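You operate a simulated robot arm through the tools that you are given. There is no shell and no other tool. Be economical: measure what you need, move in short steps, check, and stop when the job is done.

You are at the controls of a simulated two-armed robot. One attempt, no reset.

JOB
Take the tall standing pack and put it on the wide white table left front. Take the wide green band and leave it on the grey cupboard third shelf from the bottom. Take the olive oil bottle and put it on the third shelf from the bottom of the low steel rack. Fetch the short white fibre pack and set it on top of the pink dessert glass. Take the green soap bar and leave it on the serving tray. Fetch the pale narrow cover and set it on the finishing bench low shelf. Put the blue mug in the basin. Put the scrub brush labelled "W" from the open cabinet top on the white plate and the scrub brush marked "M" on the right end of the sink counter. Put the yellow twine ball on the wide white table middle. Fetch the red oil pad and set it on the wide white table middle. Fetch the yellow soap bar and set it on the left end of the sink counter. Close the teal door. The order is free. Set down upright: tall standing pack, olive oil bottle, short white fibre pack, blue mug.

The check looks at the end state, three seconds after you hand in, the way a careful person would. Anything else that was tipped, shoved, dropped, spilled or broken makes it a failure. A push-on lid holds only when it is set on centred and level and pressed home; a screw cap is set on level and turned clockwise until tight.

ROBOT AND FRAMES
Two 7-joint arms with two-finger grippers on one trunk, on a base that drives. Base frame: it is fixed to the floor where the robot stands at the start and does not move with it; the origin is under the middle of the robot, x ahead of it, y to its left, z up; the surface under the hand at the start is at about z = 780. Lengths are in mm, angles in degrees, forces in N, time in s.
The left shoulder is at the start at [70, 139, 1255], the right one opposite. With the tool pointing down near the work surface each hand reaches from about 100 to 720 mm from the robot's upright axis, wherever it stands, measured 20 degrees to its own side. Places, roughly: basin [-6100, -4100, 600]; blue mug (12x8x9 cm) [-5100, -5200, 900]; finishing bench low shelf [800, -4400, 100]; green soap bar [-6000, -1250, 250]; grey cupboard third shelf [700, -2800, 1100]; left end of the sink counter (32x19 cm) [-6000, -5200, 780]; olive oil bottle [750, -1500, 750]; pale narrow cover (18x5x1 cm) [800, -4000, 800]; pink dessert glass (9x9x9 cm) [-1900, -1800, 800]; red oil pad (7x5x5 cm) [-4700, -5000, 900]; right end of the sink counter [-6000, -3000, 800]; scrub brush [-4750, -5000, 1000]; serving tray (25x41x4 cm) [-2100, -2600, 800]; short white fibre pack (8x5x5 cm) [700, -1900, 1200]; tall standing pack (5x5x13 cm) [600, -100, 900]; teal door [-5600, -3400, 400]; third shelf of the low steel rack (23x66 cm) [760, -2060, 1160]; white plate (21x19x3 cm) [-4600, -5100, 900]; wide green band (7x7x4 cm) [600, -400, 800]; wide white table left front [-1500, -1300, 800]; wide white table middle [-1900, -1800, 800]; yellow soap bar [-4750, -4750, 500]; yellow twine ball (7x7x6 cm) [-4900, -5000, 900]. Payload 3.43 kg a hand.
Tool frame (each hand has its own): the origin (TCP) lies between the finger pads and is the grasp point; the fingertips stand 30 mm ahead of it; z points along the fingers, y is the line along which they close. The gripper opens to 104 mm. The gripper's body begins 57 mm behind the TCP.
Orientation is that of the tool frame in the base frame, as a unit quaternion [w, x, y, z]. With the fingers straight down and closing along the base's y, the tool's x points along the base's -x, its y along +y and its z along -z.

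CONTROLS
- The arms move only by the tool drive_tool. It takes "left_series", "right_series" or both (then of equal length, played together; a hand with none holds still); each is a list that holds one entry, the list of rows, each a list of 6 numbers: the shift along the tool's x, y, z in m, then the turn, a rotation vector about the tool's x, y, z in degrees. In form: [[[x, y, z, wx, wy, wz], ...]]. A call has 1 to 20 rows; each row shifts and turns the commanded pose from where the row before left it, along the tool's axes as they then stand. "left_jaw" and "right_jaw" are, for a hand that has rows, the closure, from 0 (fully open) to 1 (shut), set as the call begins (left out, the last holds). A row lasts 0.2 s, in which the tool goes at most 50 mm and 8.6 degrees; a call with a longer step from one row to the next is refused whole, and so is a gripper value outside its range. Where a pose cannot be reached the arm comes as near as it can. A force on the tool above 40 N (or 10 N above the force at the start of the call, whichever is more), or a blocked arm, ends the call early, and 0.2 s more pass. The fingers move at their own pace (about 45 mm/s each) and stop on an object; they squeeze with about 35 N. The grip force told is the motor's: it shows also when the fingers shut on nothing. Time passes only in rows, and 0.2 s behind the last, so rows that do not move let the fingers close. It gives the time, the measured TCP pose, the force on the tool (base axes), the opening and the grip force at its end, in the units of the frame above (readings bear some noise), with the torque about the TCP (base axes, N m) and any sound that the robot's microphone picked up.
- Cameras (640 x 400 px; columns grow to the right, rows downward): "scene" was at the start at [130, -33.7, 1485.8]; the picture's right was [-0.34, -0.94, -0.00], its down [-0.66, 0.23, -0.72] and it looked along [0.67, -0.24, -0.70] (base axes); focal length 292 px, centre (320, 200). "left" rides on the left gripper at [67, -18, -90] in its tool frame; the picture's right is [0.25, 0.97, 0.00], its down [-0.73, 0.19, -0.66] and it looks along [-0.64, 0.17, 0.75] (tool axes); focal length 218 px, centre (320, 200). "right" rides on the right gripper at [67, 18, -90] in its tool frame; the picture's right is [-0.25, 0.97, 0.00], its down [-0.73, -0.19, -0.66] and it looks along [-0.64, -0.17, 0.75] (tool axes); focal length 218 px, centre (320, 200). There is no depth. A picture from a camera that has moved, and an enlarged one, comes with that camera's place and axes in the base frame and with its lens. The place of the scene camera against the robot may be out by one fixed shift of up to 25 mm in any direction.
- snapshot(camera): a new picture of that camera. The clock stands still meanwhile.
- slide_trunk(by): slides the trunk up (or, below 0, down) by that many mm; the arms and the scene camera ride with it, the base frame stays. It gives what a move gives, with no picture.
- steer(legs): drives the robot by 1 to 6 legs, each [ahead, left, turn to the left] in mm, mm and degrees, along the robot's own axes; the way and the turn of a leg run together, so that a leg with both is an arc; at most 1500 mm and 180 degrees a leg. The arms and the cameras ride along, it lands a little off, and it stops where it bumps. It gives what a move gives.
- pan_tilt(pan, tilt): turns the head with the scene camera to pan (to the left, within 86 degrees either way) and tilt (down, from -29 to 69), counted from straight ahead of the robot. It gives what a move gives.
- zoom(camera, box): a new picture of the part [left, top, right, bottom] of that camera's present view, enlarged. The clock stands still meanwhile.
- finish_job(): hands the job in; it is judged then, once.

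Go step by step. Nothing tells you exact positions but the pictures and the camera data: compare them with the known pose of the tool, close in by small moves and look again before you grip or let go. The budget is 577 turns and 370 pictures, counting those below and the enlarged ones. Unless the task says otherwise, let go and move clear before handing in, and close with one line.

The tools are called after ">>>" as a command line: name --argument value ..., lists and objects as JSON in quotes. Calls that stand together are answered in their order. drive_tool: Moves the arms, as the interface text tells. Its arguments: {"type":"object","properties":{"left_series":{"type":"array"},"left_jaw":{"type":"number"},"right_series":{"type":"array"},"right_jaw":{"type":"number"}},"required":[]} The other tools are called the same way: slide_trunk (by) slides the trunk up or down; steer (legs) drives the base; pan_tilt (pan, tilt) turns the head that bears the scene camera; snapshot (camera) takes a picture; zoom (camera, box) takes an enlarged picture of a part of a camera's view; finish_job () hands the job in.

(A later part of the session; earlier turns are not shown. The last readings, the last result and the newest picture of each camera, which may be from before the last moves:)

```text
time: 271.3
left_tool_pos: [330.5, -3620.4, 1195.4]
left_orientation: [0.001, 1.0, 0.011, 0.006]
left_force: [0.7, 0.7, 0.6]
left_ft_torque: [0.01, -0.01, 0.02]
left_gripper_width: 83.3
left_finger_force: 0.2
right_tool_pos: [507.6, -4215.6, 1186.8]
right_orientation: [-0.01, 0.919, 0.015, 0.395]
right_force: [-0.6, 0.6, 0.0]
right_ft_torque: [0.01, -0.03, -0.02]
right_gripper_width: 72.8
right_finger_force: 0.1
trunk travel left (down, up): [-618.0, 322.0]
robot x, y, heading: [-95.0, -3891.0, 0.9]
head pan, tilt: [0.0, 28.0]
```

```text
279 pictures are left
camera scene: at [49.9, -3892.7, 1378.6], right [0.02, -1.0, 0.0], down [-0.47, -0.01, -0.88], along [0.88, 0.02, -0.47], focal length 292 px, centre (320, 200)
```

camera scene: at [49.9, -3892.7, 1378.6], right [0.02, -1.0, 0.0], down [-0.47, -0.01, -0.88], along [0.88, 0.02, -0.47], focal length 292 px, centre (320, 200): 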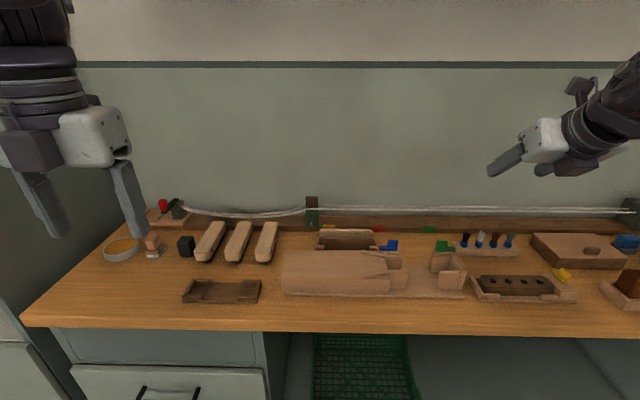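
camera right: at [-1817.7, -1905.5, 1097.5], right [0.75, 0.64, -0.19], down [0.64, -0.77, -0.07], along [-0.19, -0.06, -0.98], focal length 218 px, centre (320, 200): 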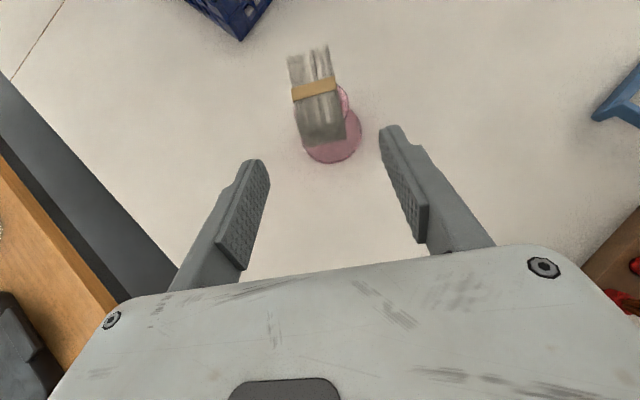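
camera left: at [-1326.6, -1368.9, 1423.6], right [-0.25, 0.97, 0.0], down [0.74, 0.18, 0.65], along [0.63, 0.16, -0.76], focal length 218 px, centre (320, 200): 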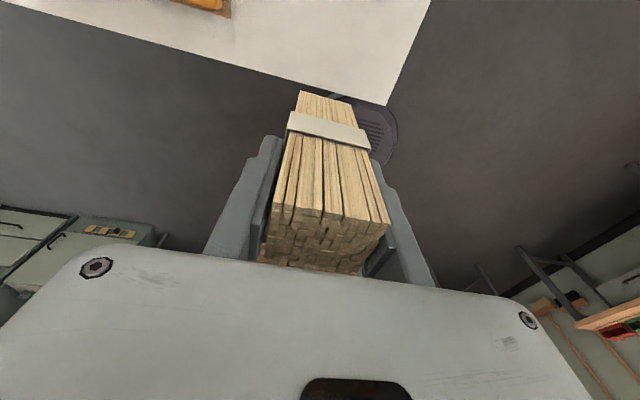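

>>> zoom --camera "scene" --box '[270, 200, 490, 320]'

>>> zoom --camera "scene" --box '[90, 190, 300, 320]'

```text
2.91 times, centred on (380, 260) of scene
camera zoom: at [49.9, -3892.7, 1378.6], right [0.02, -1.0, 0.0], down [-0.47, -0.01, -0.88], along [0.88, 0.02, -0.47], focal length 849 px, centre (146, 26)
```

zoom: 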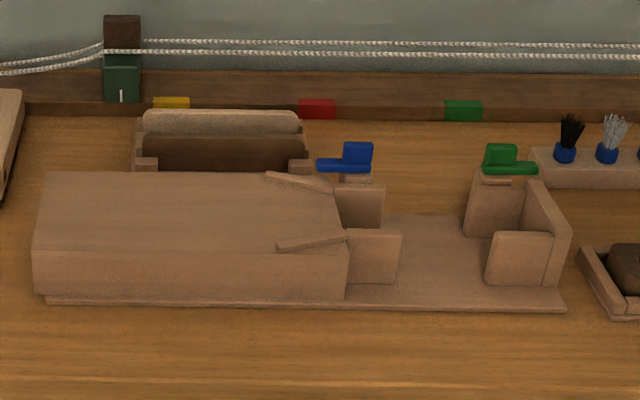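

```text
3.05 times, centred on (195, 255) of scene
camera zoom: at [49.9, -3892.7, 1378.6], right [0.02, -1.0, 0.0], down [-0.47, -0.01, -0.88], along [0.88, 0.02, -0.47], focal length 889 px, centre (701, 32)
```

zoom: 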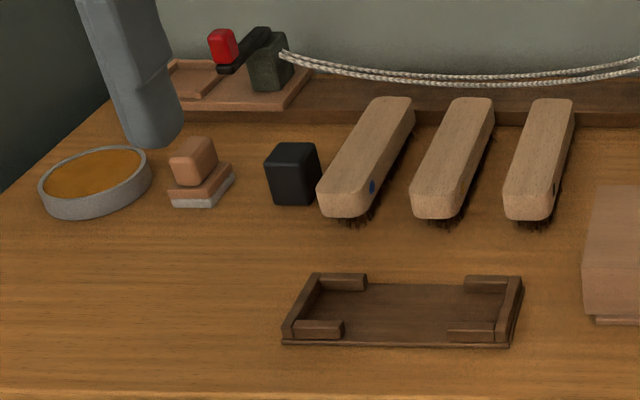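

The pale cover is a thin board standing on edge in a small rack at about (853,-3961), behind a darker one. I'll set the right hand vertical with the fingers closing along x, then move over it.

>>> drive_tool --right_series '[[[-0.03, 0, 0.03, 0, 0, 0], [-0.03, 0, 0.03, 0, 0, 0], [-0.03, 0, 0.03, 0, 0, 0], [-0.03, 0, 0.03, 0, 0, 0], [0, 0, 0, 0, -7.75, 0], [0, 0, 0, 0, -7.75, 0], [0, 0, 0, 0, -7.75, 0], [0, 0, 0, 0, -7.75, 0], [0, 0, 0, 0, -7.75, 0], [0, 0, 0, 0, -7.75, 0], [0, 0, 0, 0, 0, 0]]]'

>>> drive_tool --right_series '[[[0, 0, 0, 0, 0, 8.2], [0, 0, 0, 0, 0, 8.2], [0, 0, 0, 0, 0, 8.2], [0, 0, 0, 0, 0, 8.2], [0, 0, 0, 0, 0, 8.2], [0, 0, 0, 0, 0, 8.2], [0, 0, 0, 0, 0, 8.2], [0, 0, 0, 0, 0, 8.2], [0, 0, 0, 0, 0, 8.2], [0, 0, 0, 0, 0, 8.2], [0, 0, 0, 0, 0, 8.0], [0, 0, 0, 0, 0, 0]]]'

```text
time: 273.7
left_tool_pos: [329.8, -3619.8, 1196.7]
left_orientation: [0.001, 1.0, 0.011, 0.006]
left_force: [0.0, -0.2, 0.1]
left_ft_torque: [-0.07, -0.01, 0.02]
left_gripper_width: 83.0
left_finger_force: 0.0
right_tool_pos: [486.5, -4222.9, 1008.4]
right_orientation: [-0.003, 1.0, 0.018, 0.001]
right_force: [-0.6, 0.6, -0.2]
right_ft_torque: [-0.01, 0.0, 0.0]
right_gripper_width: 72.8
right_finger_force: 0.1
right hand out of reach, approached as far as the arm can: row 10
trunk travel left (down, up): [-618.0, 322.0]
robot x, y, heading: [-92.6, -3891.3, 1.2]
head pan, tilt: [0.0, 28.0]
```

```text
time: 276.3
left_tool_pos: [329.3, -3620.3, 1196.1]
left_orientation: [0.001, 1.0, 0.01, 0.006]
left_force: [0.3, 0.5, 1.0]
left_ft_torque: [-0.02, -0.01, -0.03]
left_gripper_width: 83.2
left_finger_force: 0.0
right_tool_pos: [486.9, -4221.4, 1008.6]
right_orientation: [-0.003, 0.719, -0.695, -0.001]
right_force: [0.4, 0.2, -0.4]
right_ft_torque: [0.02, -0.02, -0.03]
right_gripper_width: 73.0
right_finger_force: 0.0
trunk travel left (down, up): [-618.0, 322.0]
robot x, y, heading: [-90.0, -3890.6, 1.4]
head pan, tilt: [0.0, 28.0]
```

>>> steer --legs '[[300, 265, -1.3]]'

>>> snapshot --camera "right"

>>> pan_tilt --pan -20 --tilt 35

>>> snapshot --camera "scene"

```text
time: 278.8
left_tool_pos: [629.9, -3347.7, 1196.9]
left_orientation: [0.001, 1.0, 0.003, 0.005]
left_force: [0.0, 0.2, 0.4]
left_ft_torque: [0.02, 0.0, -0.02]
left_gripper_width: 83.3
left_finger_force: 0.0
right_tool_pos: [776.7, -3950.2, 1006.7]
right_orientation: [-0.002, 0.715, -0.699, -0.001]
right_force: [-0.6, 0.0, -0.9]
right_ft_torque: [0.0, 0.0, 0.01]
right_gripper_width: 72.7
right_finger_force: 0.0
trunk travel left (down, up): [-618.0, 322.0]
robot x, y, heading: [198.7, -3608.8, 0.4]
head pan, tilt: [0.0, 28.0]
```

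```text
276 pictures are left
camera right: at [760.8, -4019.7, 1097.0], right [-0.97, 0.23, 0.0], down [0.17, 0.73, 0.66], along [0.15, 0.64, -0.75], focal length 218 px, centre (320, 200)
```

right: 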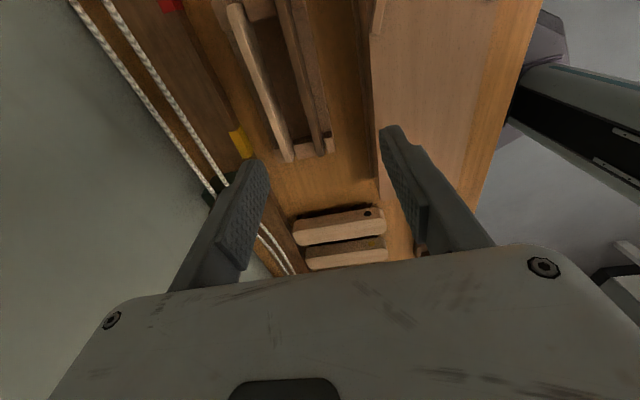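

```text
time: 279.7
left_tool_pos: [628.8, -3345.3, 1196.5]
left_orientation: [0.001, 1.0, 0.003, 0.005]
left_force: [0.1, -0.4, -0.8]
left_ft_torque: [-0.02, -0.03, 0.02]
left_gripper_width: 83.3
left_finger_force: 0.0
right_tool_pos: [777.4, -3951.2, 1007.4]
right_orientation: [-0.002, 0.714, -0.7, -0.001]
right_force: [0.9, -0.4, 1.0]
right_ft_torque: [0.02, 0.03, 0.0]
right_gripper_width: 72.9
right_finger_force: 0.1
trunk travel left (down, up): [-618.0, 322.0]
robot x, y, heading: [198.7, -3611.3, 0.2]
head pan, tilt: [-20.0, 35.0]
```

```text
275 pictures are left
camera scene: at [337.0, -3644.7, 1367.6], right [-0.33, -0.94, 0.0], down [-0.54, 0.19, -0.82], along [0.77, -0.27, -0.57], focal length 292 px, centre (320, 200)
```

scene: 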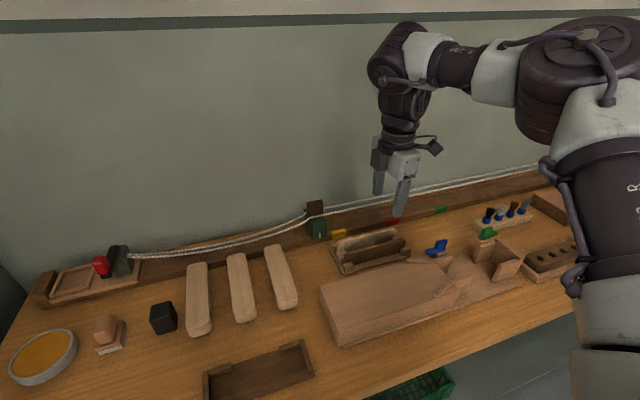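

>>> zoom --camera "right" --box '[190, 0, 390, 180]'

>>> zoom --camera "scene" --box '[310, 210, 440, 290]'

```text
2.22 times, centred on (290, 90) of right
camera zoom: at [761.2, -4019.4, 1096.9], right [-0.97, 0.23, 0.0], down [0.17, 0.73, 0.66], along [0.15, 0.64, -0.75], focal length 485 px, centre (387, 444)
```

zoom: 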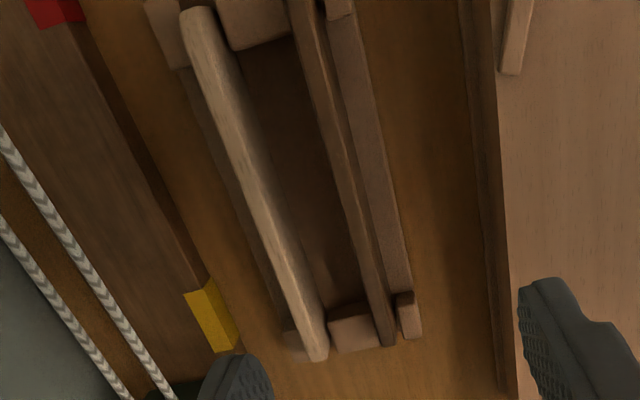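

```text
4.92 times, centred on (375, 250) of scene
camera zoom: at [337.0, -3644.7, 1367.6], right [-0.33, -0.94, 0.0], down [-0.54, 0.19, -0.82], along [0.77, -0.27, -0.57], focal length 1436 px, centre (49, -46)
```

zoom: 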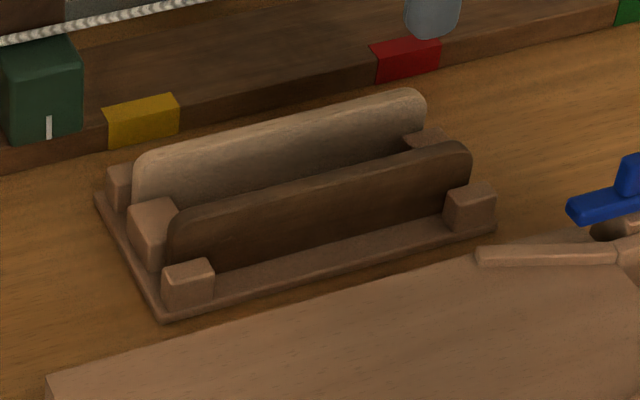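

The pale board stands behind, its top edge near x≈843 with ~40 mm free in front. I'll move closer above its middle.

>>> steer --legs '[[45, 20, 0]]'

>>> drive_tool --right_series '[[[0.009, -0.007, 0.035, 0, 0, 0], [0.009, -0.007, 0.035, 0, 0, 0], [0.009, -0.007, 0.035, 0, 0, 0], [0, 0, 0, 0, 0, 0]]]' --right_jaw 0.45

>>> snapshot --camera "right"

```text
time: 280.6
left_tool_pos: [658.3, -3333.0, 1194.2]
left_orientation: [0.002, 1.0, 0.002, 0.003]
left_force: [0.0, 0.2, -0.2]
left_ft_torque: [-0.02, 0.06, 0.05]
left_gripper_width: 83.5
left_finger_force: 0.1
right_tool_pos: [803.7, -3939.2, 1005.6]
right_orientation: [-0.001, 0.714, -0.7, -0.002]
right_force: [1.2, 0.6, 0.1]
right_ft_torque: [-0.03, 0.03, 0.01]
right_gripper_width: 72.7
right_finger_force: 0.0
trunk travel left (down, up): [-618.0, 322.0]
robot x, y, heading: [224.7, -3598.8, 0.5]
head pan, tilt: [-20.0, 35.0]
stopped in leg 1: the robot was blocked; the commanded pose is now the measured one
```

```text
time: 281.6
left_tool_pos: [654.5, -3335.8, 1195.9]
left_orientation: [0.002, 1.0, 0.002, 0.005]
left_force: [-0.1, 0.1, 0.0]
left_ft_torque: [-0.01, 0.0, -0.05]
left_gripper_width: 83.1
left_finger_force: 0.1
right_tool_pos: [820.5, -3965.4, 903.0]
right_orientation: [-0.003, 0.714, -0.701, -0.002]
right_force: [0.1, 0.9, -0.3]
right_ft_torque: [-0.02, -0.02, -0.03]
right_gripper_width: 57.4
right_finger_force: 0.1
trunk travel left (down, up): [-618.0, 322.0]
robot x, y, heading: [221.1, -3596.6, 0.2]
head pan, tilt: [-20.0, 35.0]
```

```text
272 pictures are left
camera right: at [803.0, -4033.3, 992.3], right [-0.97, 0.24, 0.0], down [0.18, 0.73, 0.66], along [0.16, 0.64, -0.75], focal length 218 px, centre (320, 200)
```

right: 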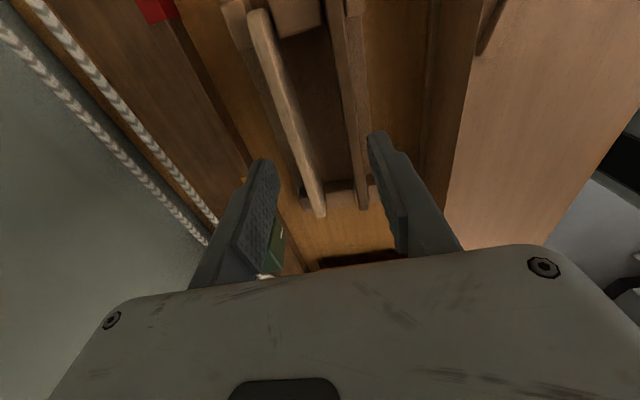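

The pale top edge is at x≈836, z≈836. I'll narrow the jaw to ~36 mm, centre over it and go down partway.

>>> drive_tool --right_series '[[[-0.004, -0.0155, 0.0, 0, 0, 0], [0, 0, 0.02, 0, 0, 0], [0, 0, 0.01, 0, 0, 0], [0, 0, 0, 0, 0, 0]]]' --right_jaw 0.66

>>> snapshot --camera "right"

```text
time: 282.6
left_tool_pos: [653.3, -3335.2, 1196.7]
left_orientation: [0.001, 1.0, 0.001, 0.005]
left_force: [0.4, 0.8, 0.8]
left_ft_torque: [0.03, -0.01, -0.02]
left_gripper_width: 83.0
left_finger_force: 0.0
right_tool_pos: [817.5, -3965.0, 875.5]
right_orientation: [-0.005, 0.713, -0.701, 0.0]
right_force: [0.2, 0.5, -0.1]
right_ft_torque: [0.0, 0.04, 0.05]
right_gripper_width: 35.1
right_finger_force: 0.2
right hand out of reach, approached as far as the arm can: row 1, 3
trunk travel left (down, up): [-618.0, 322.0]
robot x, y, heading: [222.8, -3596.9, 0.5]
head pan, tilt: [-20.0, 35.0]
```

```text
271 pictures are left
camera right: at [800.4, -4034.4, 964.3], right [-0.97, 0.24, 0.0], down [0.17, 0.73, 0.66], along [0.16, 0.64, -0.75], focal length 218 px, centre (320, 200)
```

right: 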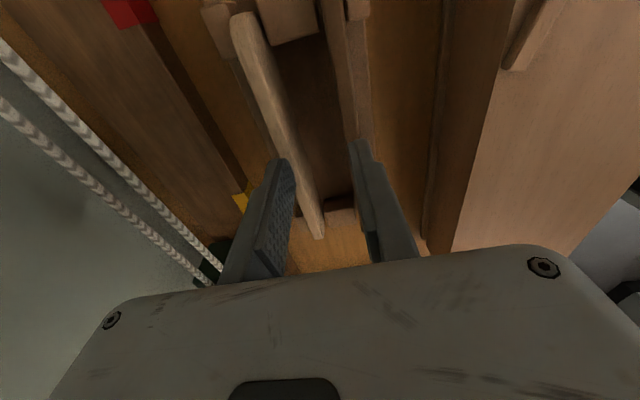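

Reach is short at this side angle; I'll lift, shift the base right, and bring the hand back so it's nearer its best sector.

>>> drive_tool --right_series '[[[0, 0, -0.03, 0, 0, 0], [0, 0, -0.03, 0, 0, 0], [0, 0, 0, 0, 0, 0]]]'

>>> steer --legs '[[0, -115, 0]]'

>>> drive_tool --right_series '[[[-0.038, -0.006, 0, 0, 0, 0], [-0.038, -0.006, 0, 0, 0, 0], [-0.038, -0.006, 0, 0, 0, 0], [0, 0, 0, 0, 0, 0]]]'

>>> snapshot --camera "right"

```text
time: 283.4
left_tool_pos: [654.2, -3336.8, 1196.5]
left_orientation: [0.0, 1.0, 0.002, 0.005]
left_force: [0.1, 0.1, -0.6]
left_ft_torque: [-0.01, 0.0, -0.01]
left_gripper_width: 83.1
left_finger_force: 0.0
right_tool_pos: [815.8, -3966.1, 931.8]
right_orientation: [-0.004, 0.713, -0.701, -0.002]
right_force: [-0.7, -0.5, -0.7]
right_ft_torque: [0.01, 0.01, 0.0]
right_gripper_width: 35.3
right_finger_force: 0.1
trunk travel left (down, up): [-618.0, 322.0]
robot x, y, heading: [224.1, -3598.9, 0.5]
head pan, tilt: [-20.0, 35.0]
```

```text
time: 284.6
left_tool_pos: [656.1, -3452.5, 1195.4]
left_orientation: [0.001, 1.0, 0.0, 0.005]
left_force: [-0.9, 0.3, 0.7]
left_ft_torque: [0.04, 0.03, 0.02]
left_gripper_width: 83.3
left_finger_force: 0.0
right_tool_pos: [815.4, -4083.6, 933.9]
right_orientation: [-0.002, 0.712, -0.702, -0.001]
right_force: [0.3, -0.1, 0.6]
right_ft_torque: [0.01, 0.02, 0.01]
right_gripper_width: 35.5
right_finger_force: 0.0
trunk travel left (down, up): [-618.0, 322.0]
robot x, y, heading: [228.7, -3712.9, 0.3]
head pan, tilt: [-20.0, 35.0]
```

```text
time: 285.6
left_tool_pos: [655.9, -3452.4, 1196.1]
left_orientation: [0.001, 1.0, 0.0, 0.006]
left_force: [0.5, 0.5, -0.1]
left_ft_torque: [-0.02, 0.03, 0.01]
left_gripper_width: 83.1
left_finger_force: 0.1
right_tool_pos: [794.6, -3988.5, 936.6]
right_orientation: [-0.005, 0.711, -0.703, -0.001]
right_force: [0.5, 0.0, 0.4]
right_ft_torque: [0.01, 0.01, 0.01]
right_gripper_width: 35.5
right_finger_force: 0.0
right hand out of reach, approached as far as the arm can: row 2, 3
trunk travel left (down, up): [-618.0, 322.0]
robot x, y, heading: [226.1, -3711.4, 0.3]
head pan, tilt: [-20.0, 35.0]
```

```text
270 pictures are left
camera right: at [777.9, -4056.8, 1026.0], right [-0.97, 0.24, 0.0], down [0.18, 0.73, 0.66], along [0.16, 0.64, -0.75], focal length 218 px, centre (320, 200)
```

right: 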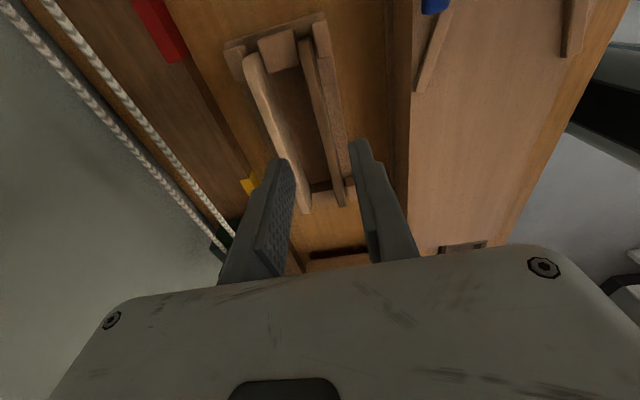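

Inward was worse with this hand yaw, so I'll go the other way: base left, hand further out to the right.

>>> steer --legs '[[0, 190, 0]]'

>>> drive_tool --right_series '[[[0.04, -0.006, 0, 0, 0, 0], [0.04, -0.01, 0, 0, 0, 0], [0.04, -0.013, 0, 0, 0, 0], [0.04, -0.013, 0, 0, 0, 0], [0, 0, 0, 0, 0, 0]]]'

>>> snapshot --camera "right"

```text
time: 287.4
left_tool_pos: [653.3, -3300.5, 1196.9]
left_orientation: [0.002, 1.0, -0.021, 0.005]
left_force: [-0.1, -0.7, 1.6]
left_ft_torque: [0.02, -0.01, -0.01]
left_gripper_width: 83.1
left_finger_force: 0.0
right_tool_pos: [771.8, -3840.4, 937.0]
right_orientation: [0.005, -0.697, 0.717, 0.0]
right_force: [0.2, -0.1, 0.4]
right_ft_torque: [-0.03, 0.02, 0.01]
right_gripper_width: 35.1
right_finger_force: 0.1
trunk travel left (down, up): [-618.0, 322.0]
robot x, y, heading: [213.0, -3542.0, -2.4]
head pan, tilt: [-20.0, 35.0]
stopped in leg 1: the robot was blocked; the commanded pose is now the measured one
```

```text
time: 288.6
left_tool_pos: [654.2, -3299.3, 1196.3]
left_orientation: [0.001, 1.0, -0.022, 0.005]
left_force: [1.1, 0.6, -0.3]
left_ft_torque: [-0.03, 0.02, 0.03]
left_gripper_width: 83.1
left_finger_force: 0.0
right_tool_pos: [796.0, -3998.2, 935.2]
right_orientation: [0.007, -0.697, 0.717, -0.001]
right_force: [-0.5, -0.3, 0.1]
right_ft_torque: [0.02, -0.01, -0.02]
right_gripper_width: 35.5
right_finger_force: 0.1
right hand out of reach, approached as far as the arm can: row 4
trunk travel left (down, up): [-618.0, 322.0]
robot x, y, heading: [215.6, -3545.5, -2.3]
head pan, tilt: [-20.0, 35.0]
```

```text
269 pictures are left
camera right: at [774.8, -4066.6, 1024.0], right [-0.96, 0.28, -0.01], down [0.2, 0.72, 0.66], along [0.19, 0.64, -0.75], focal length 218 px, centre (320, 200)
```

right: 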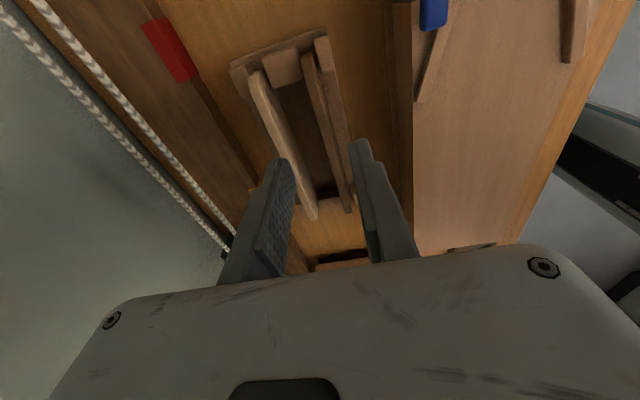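

Still short, and the base is hemmed in by the cupboard. I'll switch to the left hand for this: back off, move the base right, and turn the left hand 90°.

>>> drive_tool --right_series '[[[0, 0.02, -0.04, 0, 0, 0], [0, 0.04, -0.02, 0, 0, 0], [0, 0.04, 0, 0, 0, 0], [0, 0.04, 0, 0, 0, 0], [0, 0, 0, 0, 0, 0]]]'

>>> steer --legs '[[-130, 0, 2.3], [0, -660, 0]]'

>>> drive_tool --left_series '[[[0.01, 0, 0.045, 0, 0, 0], [0.01, 0, 0.045, 0, 0, 0], [0.01, 0, 0.045, 0, 0, 0], [0.01, 0, 0.045, 0, 0, 0], [0, 0, 0, 0, 0, 8.2], [0, 0, 0, 0, 0, 8.2], [0, 0, 0, 0, 0, 8.2], [0, 0, 0, 0, 0, 8.2], [0, 0, 0, 0, 0, 8.2], [0, 0, 0, 0, 0, 8.2], [0, 0, 0, 0, 0, 8.2], [0, 0, 0, 0, 0, 8.2], [0, 0, 0, 0, 0, 8.2], [0, 0, 0, 0, 0, 8.2], [0, 0, 0, 0, 0, 8.0], [0, 0, 0, 0, 0, 0]]]' --left_jaw 0.5

```text
time: 289.8
left_tool_pos: [654.2, -3300.2, 1195.2]
left_orientation: [0.002, 1.0, -0.021, 0.005]
left_force: [0.5, -0.3, -0.1]
left_ft_torque: [0.0, 0.04, 0.0]
left_gripper_width: 83.5
left_finger_force: 0.0
right_tool_pos: [660.4, -3994.9, 993.4]
right_orientation: [0.005, -0.697, 0.717, 0.001]
right_force: [-0.8, 0.2, 0.3]
right_ft_torque: [0.03, 0.05, 0.01]
right_gripper_width: 35.6
right_finger_force: 0.0
trunk travel left (down, up): [-618.0, 322.0]
robot x, y, heading: [209.5, -3542.0, -2.2]
head pan, tilt: [-20.0, 35.0]
```

```text
time: 294.4
left_tool_pos: [510.5, -3967.1, 1196.3]
left_orientation: [0.002, 1.0, -0.007, 0.005]
left_force: [-0.3, 0.3, -0.8]
left_ft_torque: [-0.02, 0.01, 0.01]
left_gripper_width: 83.1
left_finger_force: 0.1
right_tool_pos: [532.9, -4661.2, 994.4]
right_orientation: [-0.005, 0.707, -0.707, -0.001]
right_force: [0.6, 0.3, 0.1]
right_ft_torque: [-0.02, -0.01, 0.0]
right_gripper_width: 35.6
right_finger_force: 0.1
trunk travel left (down, up): [-618.0, 322.0]
robot x, y, heading: [77.4, -4223.3, -0.9]
head pan, tilt: [-20.0, 35.0]
```

```text
time: 297.8
left_tool_pos: [549.5, -3968.5, 1018.3]
left_orientation: [0.002, -0.701, 0.713, -0.004]
left_force: [0.5, 1.0, 0.0]
left_ft_torque: [0.01, -0.03, 0.02]
left_gripper_width: 52.1
left_finger_force: 0.1
right_tool_pos: [533.5, -4662.4, 994.2]
right_orientation: [0.005, -0.707, 0.708, 0.001]
right_force: [0.0, -0.4, 0.1]
right_ft_torque: [-0.01, 0.0, 0.02]
right_gripper_width: 35.4
right_finger_force: 0.1
trunk travel left (down, up): [-618.0, 322.0]
robot x, y, heading: [74.2, -4223.6, -0.8]
head pan, tilt: [-20.0, 35.0]
```

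The left hand turned freely. Now forward over the pale board.

>>> steer --legs '[[125, 0, 0.8]]'

>>> drive_tool --left_series '[[[0, -0.04, 0.01, 0, 0, 0], [0, -0.04, 0.02, 0, 0, 0], [0, -0.04, 0.03, 0, 0, 0], [0, -0.035, 0.03, 0, 0, 0], [0, 0, 0, 0, 0, 0]]]'

>>> snapshot --camera "left"

```text
time: 299.1
left_tool_pos: [670.4, -3963.7, 1017.7]
left_orientation: [0.003, -0.706, 0.708, -0.005]
left_force: [0.7, 0.1, -0.1]
left_ft_torque: [-0.02, 0.02, 0.05]
left_gripper_width: 52.0
left_finger_force: 0.1
right_tool_pos: [662.3, -4657.1, 995.3]
right_orientation: [-0.006, 0.712, -0.703, -0.001]
right_force: [0.0, -0.5, -0.5]
right_ft_torque: [-0.01, 0.01, -0.02]
right_gripper_width: 35.3
right_finger_force: 0.0
trunk travel left (down, up): [-618.0, 322.0]
robot x, y, heading: [199.9, -4220.3, -0.1]
head pan, tilt: [-20.0, 35.0]
```

```text
time: 300.3
left_tool_pos: [826.8, -3964.5, 930.8]
left_orientation: [0.003, -0.706, 0.708, -0.006]
left_force: [-0.8, -0.3, -0.1]
left_ft_torque: [-0.05, -0.04, -0.02]
left_gripper_width: 51.9
left_finger_force: 0.2
right_tool_pos: [663.6, -4656.6, 994.4]
right_orientation: [-0.005, 0.711, -0.703, -0.001]
right_force: [-0.4, -0.4, 0.3]
right_ft_torque: [0.0, -0.02, 0.0]
right_gripper_width: 35.4
right_finger_force: 0.0
trunk travel left (down, up): [-618.0, 322.0]
robot x, y, heading: [198.1, -4220.7, 0.0]
head pan, tilt: [-20.0, 35.0]
```

```text
268 pictures are left
camera left: at [842.0, -4030.9, 1021.4], right [-0.97, -0.25, -0.01], down [-0.2, 0.73, 0.65], along [-0.16, 0.63, -0.76], focal length 218 px, centre (320, 200)
```

left: 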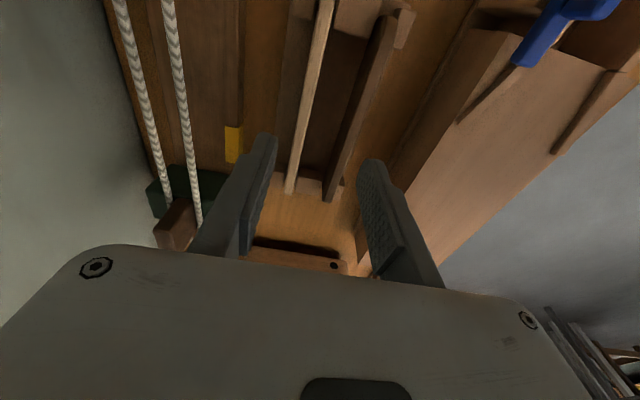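

The board's top edge is x≈840 at mid-length. Centre, narrow the jaw, and lower partway.

>>> drive_tool --left_series '[[[-0.004, -0.013, 0, 0, 0, 0], [0, 0, 0.03, 0, 0, 0], [0, 0, 0.03, 0, 0, 0], [0, 0, 0, 0, 0, 0]]]' --left_jaw 0.66

>>> snapshot --camera "left"

```text
time: 301.3
left_tool_pos: [839.8, -3959.8, 871.3]
left_orientation: [0.003, -0.707, 0.707, -0.006]
left_force: [-0.1, -0.7, -0.2]
left_ft_torque: [0.02, 0.01, 0.03]
left_gripper_width: 35.2
left_finger_force: 0.0
right_tool_pos: [662.7, -4658.0, 993.7]
right_orientation: [-0.005, 0.711, -0.703, -0.001]
right_force: [0.0, -0.8, 1.1]
right_ft_torque: [0.03, 0.0, 0.01]
right_gripper_width: 35.3
right_finger_force: 0.1
trunk travel left (down, up): [-618.0, 322.0]
robot x, y, heading: [199.2, -4221.3, -0.2]
head pan, tilt: [-20.0, 35.0]
```

```text
267 pictures are left
camera left: at [855.3, -4027.3, 961.1], right [-0.97, -0.25, -0.01], down [-0.2, 0.73, 0.65], along [-0.16, 0.63, -0.76], focal length 218 px, centre (320, 200)
```

left: 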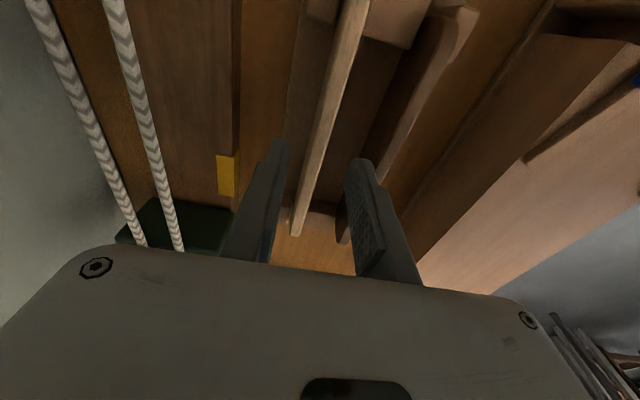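

>>> drive_tool --left_series '[[[0, -0.001, 0.02, 0, 0, 0], [0, 0, 0.012, 0, 0, 0], [0, 0, 0.006, 0, 0, 0], [0, 0, 0, 0, 0, 0]]]'

>>> drive_tool --left_series '[[[0, 0, 0, 0, 0, 0], [0, 0, 0, 0, 0, 0], [0, 0, 0, 0, 0, 0], [0, 0, 0, 0, 0, 0]]]' --left_jaw 1

>>> snapshot --camera "left"

```text
time: 302.3
left_tool_pos: [843.4, -3960.8, 833.2]
left_orientation: [0.003, -0.706, 0.708, -0.004]
left_force: [-0.3, -0.1, -0.2]
left_ft_torque: [0.02, 0.02, -0.01]
left_gripper_width: 35.2
left_finger_force: 0.2
right_tool_pos: [664.0, -4657.6, 993.6]
right_orientation: [-0.005, 0.712, -0.702, -0.001]
right_force: [0.7, -0.5, 0.4]
right_ft_torque: [0.01, -0.01, 0.0]
right_gripper_width: 35.4
right_finger_force: 0.1
trunk travel left (down, up): [-618.0, 322.0]
robot x, y, heading: [198.5, -4225.6, 0.1]
head pan, tilt: [-20.0, 35.0]
```

```text
time: 303.3
left_tool_pos: [841.8, -3961.2, 834.7]
left_orientation: [0.002, -0.706, 0.708, -0.004]
left_force: [0.8, 0.3, 0.0]
left_ft_torque: [-0.02, 0.0, 0.02]
left_gripper_width: 8.9
left_finger_force: 35.2
right_tool_pos: [663.2, -4656.1, 994.2]
right_orientation: [-0.005, 0.711, -0.703, -0.001]
right_force: [0.0, 0.4, -0.3]
right_ft_torque: [0.04, 0.01, 0.05]
right_gripper_width: 35.5
right_finger_force: 0.0
trunk travel left (down, up): [-618.0, 322.0]
robot x, y, heading: [202.8, -4221.1, 0.2]
head pan, tilt: [-20.0, 35.0]
```

```text
266 pictures are left
camera left: at [858.1, -4027.9, 923.4], right [-0.97, -0.25, -0.01], down [-0.2, 0.73, 0.65], along [-0.16, 0.63, -0.76], focal length 218 px, centre (320, 200)
```

left: 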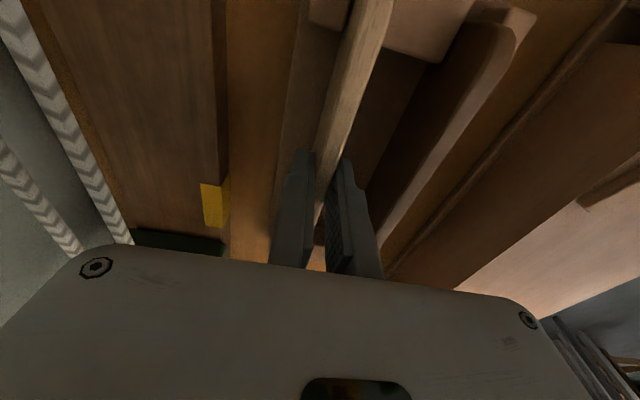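

Gripped at 9 mm. Lift straight out of the rack.

>>> drive_tool --left_series '[[[0, 0, -0.02, 0, 0, 0], [0, 0, -0.03, 0, 0, 0], [0, 0, -0.04, 0, 0, 0], [0, 0, -0.04, 0, 0, 0], [0, 0.04, -0.02, 0, 0, 0], [0, 0.04, 0, 0, 0, 0], [0, 0.04, 0, 0, 0, 0], [0, 0, 0, 0, 0, 0]]]'

>>> snapshot --camera "left"

>>> pan_tilt --pan 10 --tilt 40

>>> snapshot --camera "scene"

```text
time: 305.1
left_tool_pos: [721.0, -3962.7, 981.1]
left_orientation: [0.003, -0.706, 0.708, -0.005]
left_force: [0.4, -0.8, -0.9]
left_ft_torque: [0.02, -0.03, -0.01]
left_gripper_width: 8.8
left_finger_force: 34.8
right_tool_pos: [663.0, -4656.7, 993.0]
right_orientation: [-0.004, 0.712, -0.702, 0.0]
right_force: [-0.2, 0.2, 0.1]
right_ft_torque: [-0.02, 0.04, 0.02]
right_gripper_width: 35.5
right_finger_force: 0.1
trunk travel left (down, up): [-618.0, 322.0]
robot x, y, heading: [198.6, -4228.2, 0.2]
head pan, tilt: [-20.0, 35.0]
```

```text
265 pictures are left
camera left: at [737.3, -4030.2, 1071.3], right [-0.97, -0.25, -0.01], down [-0.2, 0.73, 0.65], along [-0.16, 0.63, -0.76], focal length 218 px, centre (320, 200)
```

left: 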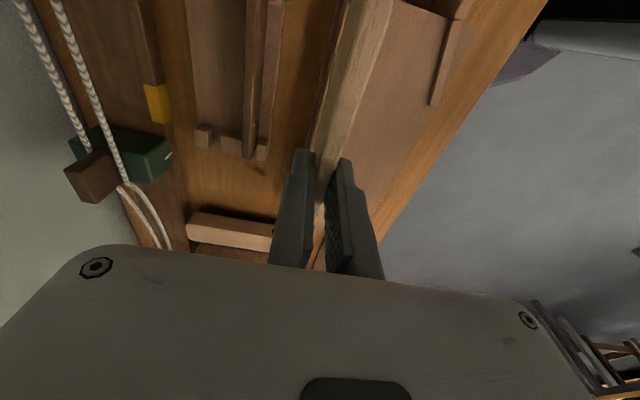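

```text
time: 306.0
left_tool_pos: [721.7, -3962.9, 981.4]
left_orientation: [0.002, -0.706, 0.708, -0.005]
left_force: [0.2, -1.2, 0.2]
left_ft_torque: [-0.01, -0.01, 0.01]
left_gripper_width: 8.9
left_finger_force: 34.8
right_tool_pos: [662.3, -4656.1, 993.1]
right_orientation: [-0.005, 0.711, -0.703, -0.001]
right_force: [-0.9, -0.3, 0.4]
right_ft_torque: [-0.04, -0.02, 0.01]
right_gripper_width: 35.2
right_finger_force: 0.0
trunk travel left (down, up): [-618.0, 322.0]
robot x, y, heading: [200.6, -4224.8, -0.3]
head pan, tilt: [10.0, 40.0]
```

```text
264 pictures are left
camera scene: at [336.7, -4213.8, 1360.1], right [0.17, -0.98, 0.0], down [-0.63, -0.11, -0.77], along [0.75, 0.13, -0.64], focal length 292 px, centre (320, 200)
```

scene: 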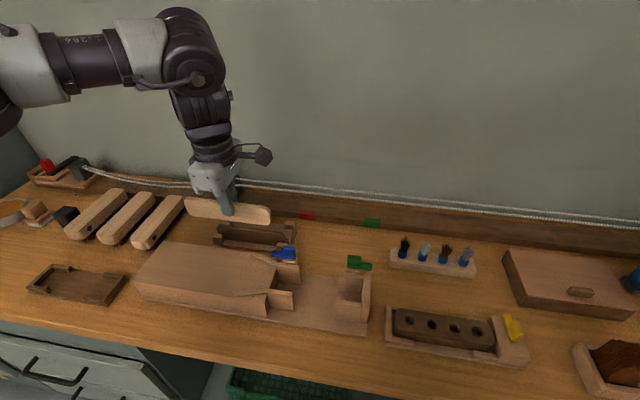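

Held. Now back off and look under the bench for the low shelf.

>>> steer --legs '[[-600, -50, 0]]'

>>> slide_trunk --by -500

>>> pan_tilt --pan 0 --tilt 25

>>> snapshot --camera "scene"

```text
time: 309.4
left_tool_pos: [131.8, -4010.9, 981.1]
left_orientation: [-0.003, 0.708, -0.706, 0.005]
left_force: [-0.3, -0.1, -0.1]
left_ft_torque: [-0.03, -0.01, 0.02]
left_gripper_width: 9.1
left_finger_force: 35.2
right_tool_pos: [77.3, -4706.4, 993.8]
right_orientation: [-0.005, 0.714, -0.7, -0.002]
right_force: [0.4, 0.1, -0.4]
right_ft_torque: [-0.03, 0.0, -0.04]
right_gripper_width: 35.3
right_finger_force: 0.0
trunk travel left (down, up): [-618.0, 322.0]
robot x, y, heading: [-386.9, -4274.1, 0.2]
head pan, tilt: [10.0, 40.0]
```

```text
refused: -500 is not a number from -400 to 400
```

```text
time: 310.1
left_tool_pos: [132.6, -4011.9, 981.6]
left_orientation: [-0.003, 0.708, -0.706, 0.005]
left_force: [-0.6, -0.1, 0.0]
left_ft_torque: [0.01, 0.02, 0.01]
left_gripper_width: 8.8
left_finger_force: 34.7
right_tool_pos: [77.4, -4705.9, 993.8]
right_orientation: [-0.005, 0.714, -0.7, -0.002]
right_force: [-0.7, 0.4, -0.3]
right_ft_torque: [0.0, 0.01, -0.03]
right_gripper_width: 35.3
right_finger_force: 0.1
trunk travel left (down, up): [-618.0, 322.0]
robot x, y, heading: [-385.1, -4275.4, 0.5]
head pan, tilt: [0.0, 25.0]
```

```text
263 pictures are left
camera scene: at [-243.4, -4279.5, 1383.3], right [0.01, -1.0, 0.0], down [-0.42, 0.0, -0.91], along [0.91, 0.01, -0.42], focal length 292 px, centre (320, 200)
```

scene: 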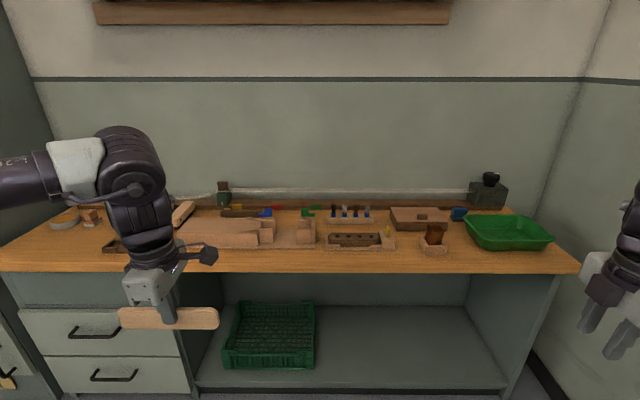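

The low shelf is open, with free space right of the green crate around y≈-4550. I'll tilt the left hand so the board comes nearly flat, then lower the trunk.

>>> drive_tool --left_series '[[[0, 0, 0, 8.5, 0, 0], [0, 0, 0, 8.5, 0, 0], [0, 0, 0, 8.5, 0, 0], [0, 0, 0, 8.5, 0, 0], [0, 0, 0, 8.5, 0, 0], [0, 0, 0, 8.5, 0, 0], [0, 0, 0, 8.5, 0, 0], [0, 0, 0, 8.5, 0, 0], [0, 0, 0, 0, 0, 0]]]'

>>> slide_trunk --by -400

>>> slide_trunk --by -215

>>> snapshot --camera "scene"

```text
time: 312.1
left_tool_pos: [130.3, -4012.7, 981.0]
left_orientation: [-0.399, 0.585, -0.582, 0.399]
left_force: [0.0, 0.3, -0.8]
left_ft_torque: [-0.02, 0.03, -0.02]
left_gripper_width: 9.0
left_finger_force: 35.5
right_tool_pos: [78.0, -4706.8, 993.9]
right_orientation: [-0.005, 0.713, -0.701, 0.0]
right_force: [-0.1, -0.2, 0.0]
right_ft_torque: [-0.01, 0.0, -0.03]
right_gripper_width: 35.4
right_finger_force: 0.0
trunk travel left (down, up): [-618.0, 322.0]
robot x, y, heading: [-389.5, -4281.2, 0.3]
head pan, tilt: [0.0, 25.0]
```

```text
time: 316.0
left_tool_pos: [131.1, -4011.8, 581.4]
left_orientation: [-0.398, 0.586, -0.582, 0.398]
left_force: [0.1, -0.3, 0.2]
left_ft_torque: [0.03, -0.03, 0.01]
left_gripper_width: 8.9
left_finger_force: 34.7
right_tool_pos: [77.2, -4705.9, 593.7]
right_orientation: [-0.005, 0.713, -0.701, -0.001]
right_force: [0.0, -0.5, -0.1]
right_ft_torque: [0.02, 0.02, -0.01]
right_gripper_width: 35.6
right_finger_force: 0.1
trunk travel left (down, up): [-218.0, 722.0]
robot x, y, heading: [-390.0, -4270.9, 0.6]
head pan, tilt: [0.0, 25.0]
```

```text
time: 318.3
left_tool_pos: [130.5, -4012.9, 366.5]
left_orientation: [-0.398, 0.585, -0.583, 0.398]
left_force: [0.2, -0.2, -0.6]
left_ft_torque: [-0.03, 0.04, 0.0]
left_gripper_width: 9.0
left_finger_force: 35.0
right_tool_pos: [77.4, -4706.6, 379.9]
right_orientation: [-0.006, 0.713, -0.701, 0.0]
right_force: [-0.4, 0.1, -0.3]
right_ft_torque: [-0.01, 0.0, 0.02]
right_gripper_width: 35.2
right_finger_force: 0.1
trunk travel left (down, up): [-3.0, 937.0]
robot x, y, heading: [-386.9, -4275.7, 0.5]
head pan, tilt: [0.0, 25.0]
```

```text
262 pictures are left
camera scene: at [-243.5, -4279.5, 768.4], right [0.01, -1.0, 0.0], down [-0.42, 0.0, -0.91], along [0.91, 0.01, -0.42], focal length 292 px, centre (320, 200)
```

scene: 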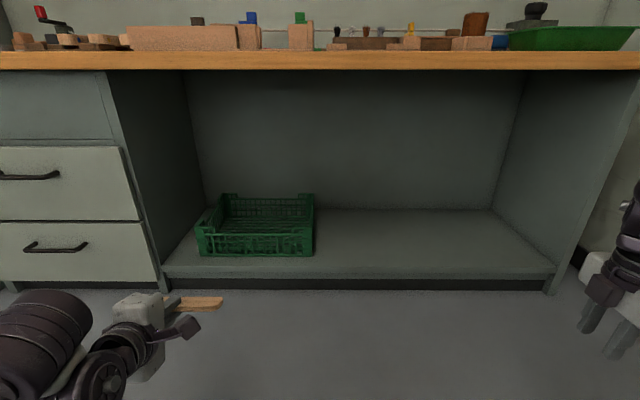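

I'll tuck the right hand in so it clears the bench's side panel, then move over to y≈-4400.

>>> drive_tool --right_series '[[[0, 0.04, 0, 0, 0, 0], [-0.02, 0.04, 0, 0, 0, 0], [-0.03, 0.03, 0, 0, 0, 0], [-0.03, 0.03, 0, 0, 0, 0], [-0.03, 0, 0, 0, 0, 0], [-0.03, 0, 0, 0, 0, 0], [0, 0, 0, 0, 0, 0]]]'

>>> steer --legs '[[0, -390, -0.5], [350, 0, 0]]'

>>> snapshot --camera "scene"

>>> snapshot --camera "left"

```text
time: 319.9
left_tool_pos: [131.1, -4010.9, 365.5]
left_orientation: [-0.399, 0.586, -0.582, 0.398]
left_force: [0.2, 0.6, -0.8]
left_ft_torque: [0.02, 0.0, -0.05]
left_gripper_width: 9.0
left_finger_force: 34.9
right_tool_pos: [-67.6, -4566.5, 378.5]
right_orientation: [-0.006, 0.713, -0.701, -0.001]
right_force: [-0.1, 0.7, 0.4]
right_ft_torque: [-0.02, 0.0, -0.01]
right_gripper_width: 35.3
right_finger_force: 0.1
trunk travel left (down, up): [-3.0, 937.0]
robot x, y, heading: [-389.9, -4273.4, 0.5]
head pan, tilt: [0.0, 25.0]
```

```text
time: 324.1
left_tool_pos: [487.0, -4395.7, 366.8]
left_orientation: [0.396, -0.584, 0.585, -0.4]
left_force: [-0.4, 0.5, -0.1]
left_ft_torque: [-0.05, -0.02, 0.01]
left_gripper_width: 8.9
left_finger_force: 35.3
right_tool_pos: [282.9, -4948.7, 377.5]
right_orientation: [-0.005, 0.71, -0.704, -0.001]
right_force: [1.2, -0.2, -0.3]
right_ft_torque: [0.04, 0.02, -0.01]
right_gripper_width: 35.5
right_finger_force: 0.0
trunk travel left (down, up): [-3.0, 937.0]
robot x, y, heading: [-31.1, -4653.5, -0.2]
head pan, tilt: [0.0, 25.0]
```

```text
261 pictures are left
camera scene: at [109.8, -4660.1, 768.4], right [0.0, -1.0, 0.0], down [-0.42, 0.0, -0.91], along [0.91, 0.0, -0.42], focal length 292 px, centre (320, 200)
```

scene: 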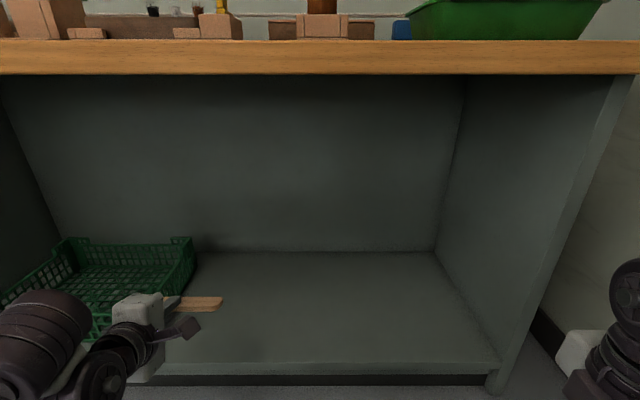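

```text
260 pictures are left
camera left: at [408.4, -4462.7, 415.6], right [-0.35, -0.25, -0.9], down [-0.68, 0.73, 0.06], along [0.64, 0.63, -0.43], focal length 218 px, centre (320, 200)
```

left: 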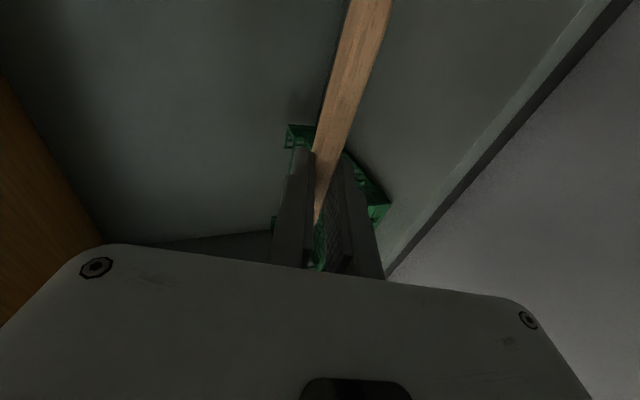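

Board is level with the crate-free area. Drive in and lower.

>>> steer --legs '[[165, 0, 0.2]]'

>>> drive_tool --left_series '[[[0, 0.037, 0.015, 0, 0, 0], [0, 0.037, 0.015, 0, 0, 0], [0, 0.037, 0.015, 0, 0, 0], [0, 0.037, 0.015, 0, 0, 0], [0, 0, 0, 0, 0, 0]]]'

>>> snapshot --camera "scene"

>>> snapshot --camera "left"

```text
time: 325.6
left_tool_pos: [653.5, -4393.4, 367.1]
left_orientation: [-0.397, 0.585, -0.584, 0.399]
left_force: [0.1, 0.2, -0.7]
left_ft_torque: [-0.06, 0.02, -0.02]
left_gripper_width: 8.7
left_finger_force: 35.4
right_tool_pos: [452.7, -4947.8, 378.6]
right_orientation: [-0.005, 0.712, -0.703, 0.0]
right_force: [-0.1, 0.3, 0.1]
right_ft_torque: [0.0, 0.01, 0.0]
right_gripper_width: 35.3
right_finger_force: 0.1
trunk travel left (down, up): [-3.0, 937.0]
robot x, y, heading: [131.4, -4657.0, -0.2]
head pan, tilt: [0.0, 25.0]
```

```text
time: 326.8
left_tool_pos: [654.3, -4393.7, 315.3]
left_orientation: [-0.397, 0.585, -0.584, 0.399]
left_force: [-0.1, -0.4, -0.2]
left_ft_torque: [0.0, 0.0, -0.03]
left_gripper_width: 9.0
left_finger_force: 35.1
left hand out of reach, approached as far as the arm can: row 2, 3, 4
right_tool_pos: [452.6, -4947.9, 377.2]
right_orientation: [-0.006, 0.712, -0.703, 0.0]
right_force: [0.9, -0.1, 0.3]
right_ft_torque: [0.03, 0.0, 0.02]
right_gripper_width: 35.5
right_finger_force: 0.1
trunk travel left (down, up): [-3.0, 937.0]
robot x, y, heading: [136.2, -4653.3, 0.1]
head pan, tilt: [0.0, 25.0]
```

```text
259 pictures are left
camera scene: at [277.1, -4659.4, 768.4], right [0.0, -1.0, 0.0], down [-0.42, 0.0, -0.91], along [0.91, 0.0, -0.42], focal length 292 px, centre (320, 200)
```

scene: 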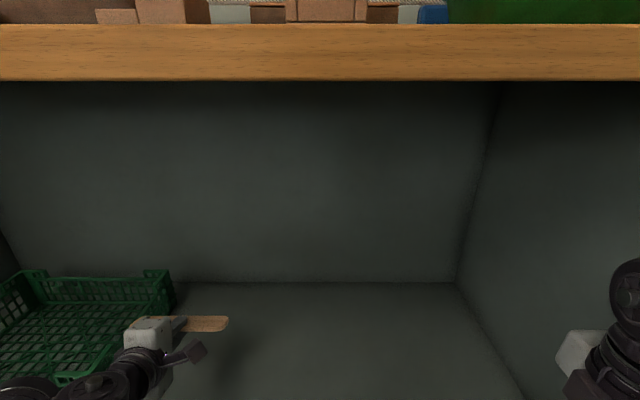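

```text
258 pictures are left
camera left: at [576.4, -4461.5, 365.3], right [-0.35, -0.26, -0.9], down [-0.68, 0.73, 0.06], along [0.64, 0.63, -0.43], focal length 218 px, centre (320, 200)
```

left: 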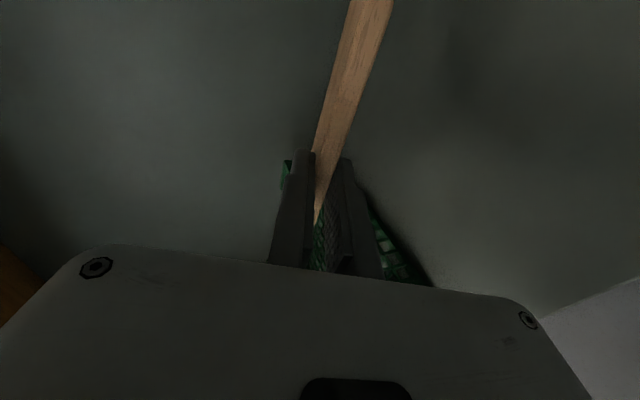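

The strong tilt limits how low the arm goes. I'll reduce the tilt to ~28°, then lower, and lay the board down from there.

>>> drive_tool --left_series '[[[0, 0, 0, -8, 0, 0], [0, 0, 0, -8, 0, 0], [0, 0, 0, -8, 0, 0], [0, 0, 0, -8, 0, 0], [0, 0, 0, -8, 0, 0], [0, 0.018, 0.035, 0, 0, 0], [0, 0.018, 0.035, 0, 0, 0], [0, 0.018, 0.035, 0, 0, 0], [0, 0, 0, 0, 0, 0]]]'

>>> snapshot --camera "left"

```text
time: 328.8
left_tool_pos: [653.7, -4394.3, 315.2]
left_orientation: [-0.398, 0.585, -0.583, 0.4]
left_force: [0.3, -1.0, -1.0]
left_ft_torque: [-0.01, 0.02, 0.01]
left_gripper_width: 9.1
left_finger_force: 34.9
left hand out of reach, approached as far as the arm can: row 1, 2, 3, 4, 5, 6, 7, 8
right_tool_pos: [452.4, -4948.3, 376.3]
right_orientation: [-0.006, 0.712, -0.702, -0.001]
right_force: [-0.7, -0.2, -0.3]
right_ft_torque: [0.0, -0.01, 0.01]
right_gripper_width: 35.3
right_finger_force: 0.1
trunk travel left (down, up): [-3.0, 937.0]
robot x, y, heading: [130.5, -4655.4, 0.1]
head pan, tilt: [0.0, 25.0]
```

```text
257 pictures are left
camera left: at [576.6, -4461.8, 365.5], right [-0.35, -0.26, -0.9], down [-0.68, 0.73, 0.06], along [0.64, 0.63, -0.43], focal length 218 px, centre (320, 200)
```

left: 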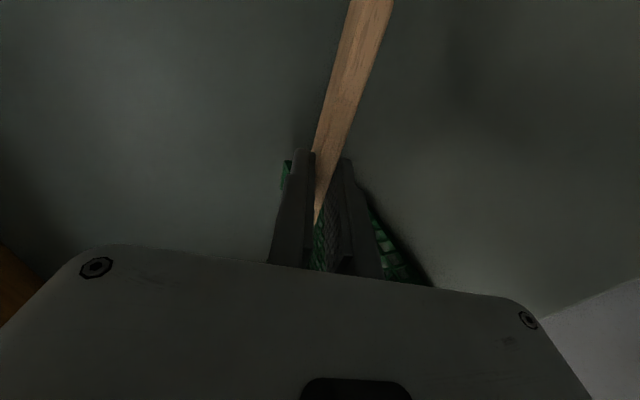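

It's stuck there, perhaps an elbow limit. I'll raise the trunk a bit, back out slightly and rotate there.

>>> slide_trunk --by 150

>>> drive_tool --left_series '[[[0, 0, 0, -8, 0, 0], [0, 0, 0, -8, 0, 0], [0, 0, 0, -8, 0, 0], [0, 0, 0, -8, 0, 0], [0, 0, 0, -8, 0, 0], [0, 0, 0, 0, 0, 0]]]'

```text
time: 330.6
left_tool_pos: [654.6, -4393.6, 466.4]
left_orientation: [-0.398, 0.585, -0.584, 0.399]
left_force: [0.0, 0.1, -0.9]
left_ft_torque: [-0.02, 0.02, 0.0]
left_gripper_width: 9.0
left_finger_force: 35.3
right_tool_pos: [452.6, -4948.6, 526.8]
right_orientation: [-0.004, 0.711, -0.703, -0.001]
right_force: [0.0, -0.4, -0.2]
right_ft_torque: [0.0, 0.02, -0.02]
right_gripper_width: 35.5
right_finger_force: 0.1
trunk travel left (down, up): [-153.0, 787.0]
robot x, y, heading: [135.3, -4650.6, 0.3]
head pan, tilt: [0.0, 25.0]
```

```text
time: 331.9
left_tool_pos: [653.1, -4394.3, 465.7]
left_orientation: [-0.397, 0.585, -0.583, 0.4]
left_force: [-0.1, 0.2, -0.7]
left_ft_torque: [0.04, 0.04, 0.05]
left_gripper_width: 8.7
left_finger_force: 34.8
left hand out of reach, approached as far as the arm can: row 1, 2, 3, 4, 5
right_tool_pos: [452.4, -4948.3, 527.7]
right_orientation: [-0.006, 0.711, -0.703, 0.0]
right_force: [-0.6, -0.1, 0.5]
right_ft_torque: [-0.01, -0.05, 0.0]
right_gripper_width: 35.6
right_finger_force: 0.0
trunk travel left (down, up): [-153.0, 787.0]
robot x, y, heading: [132.4, -4654.4, 0.1]
head pan, tilt: [0.0, 25.0]
```

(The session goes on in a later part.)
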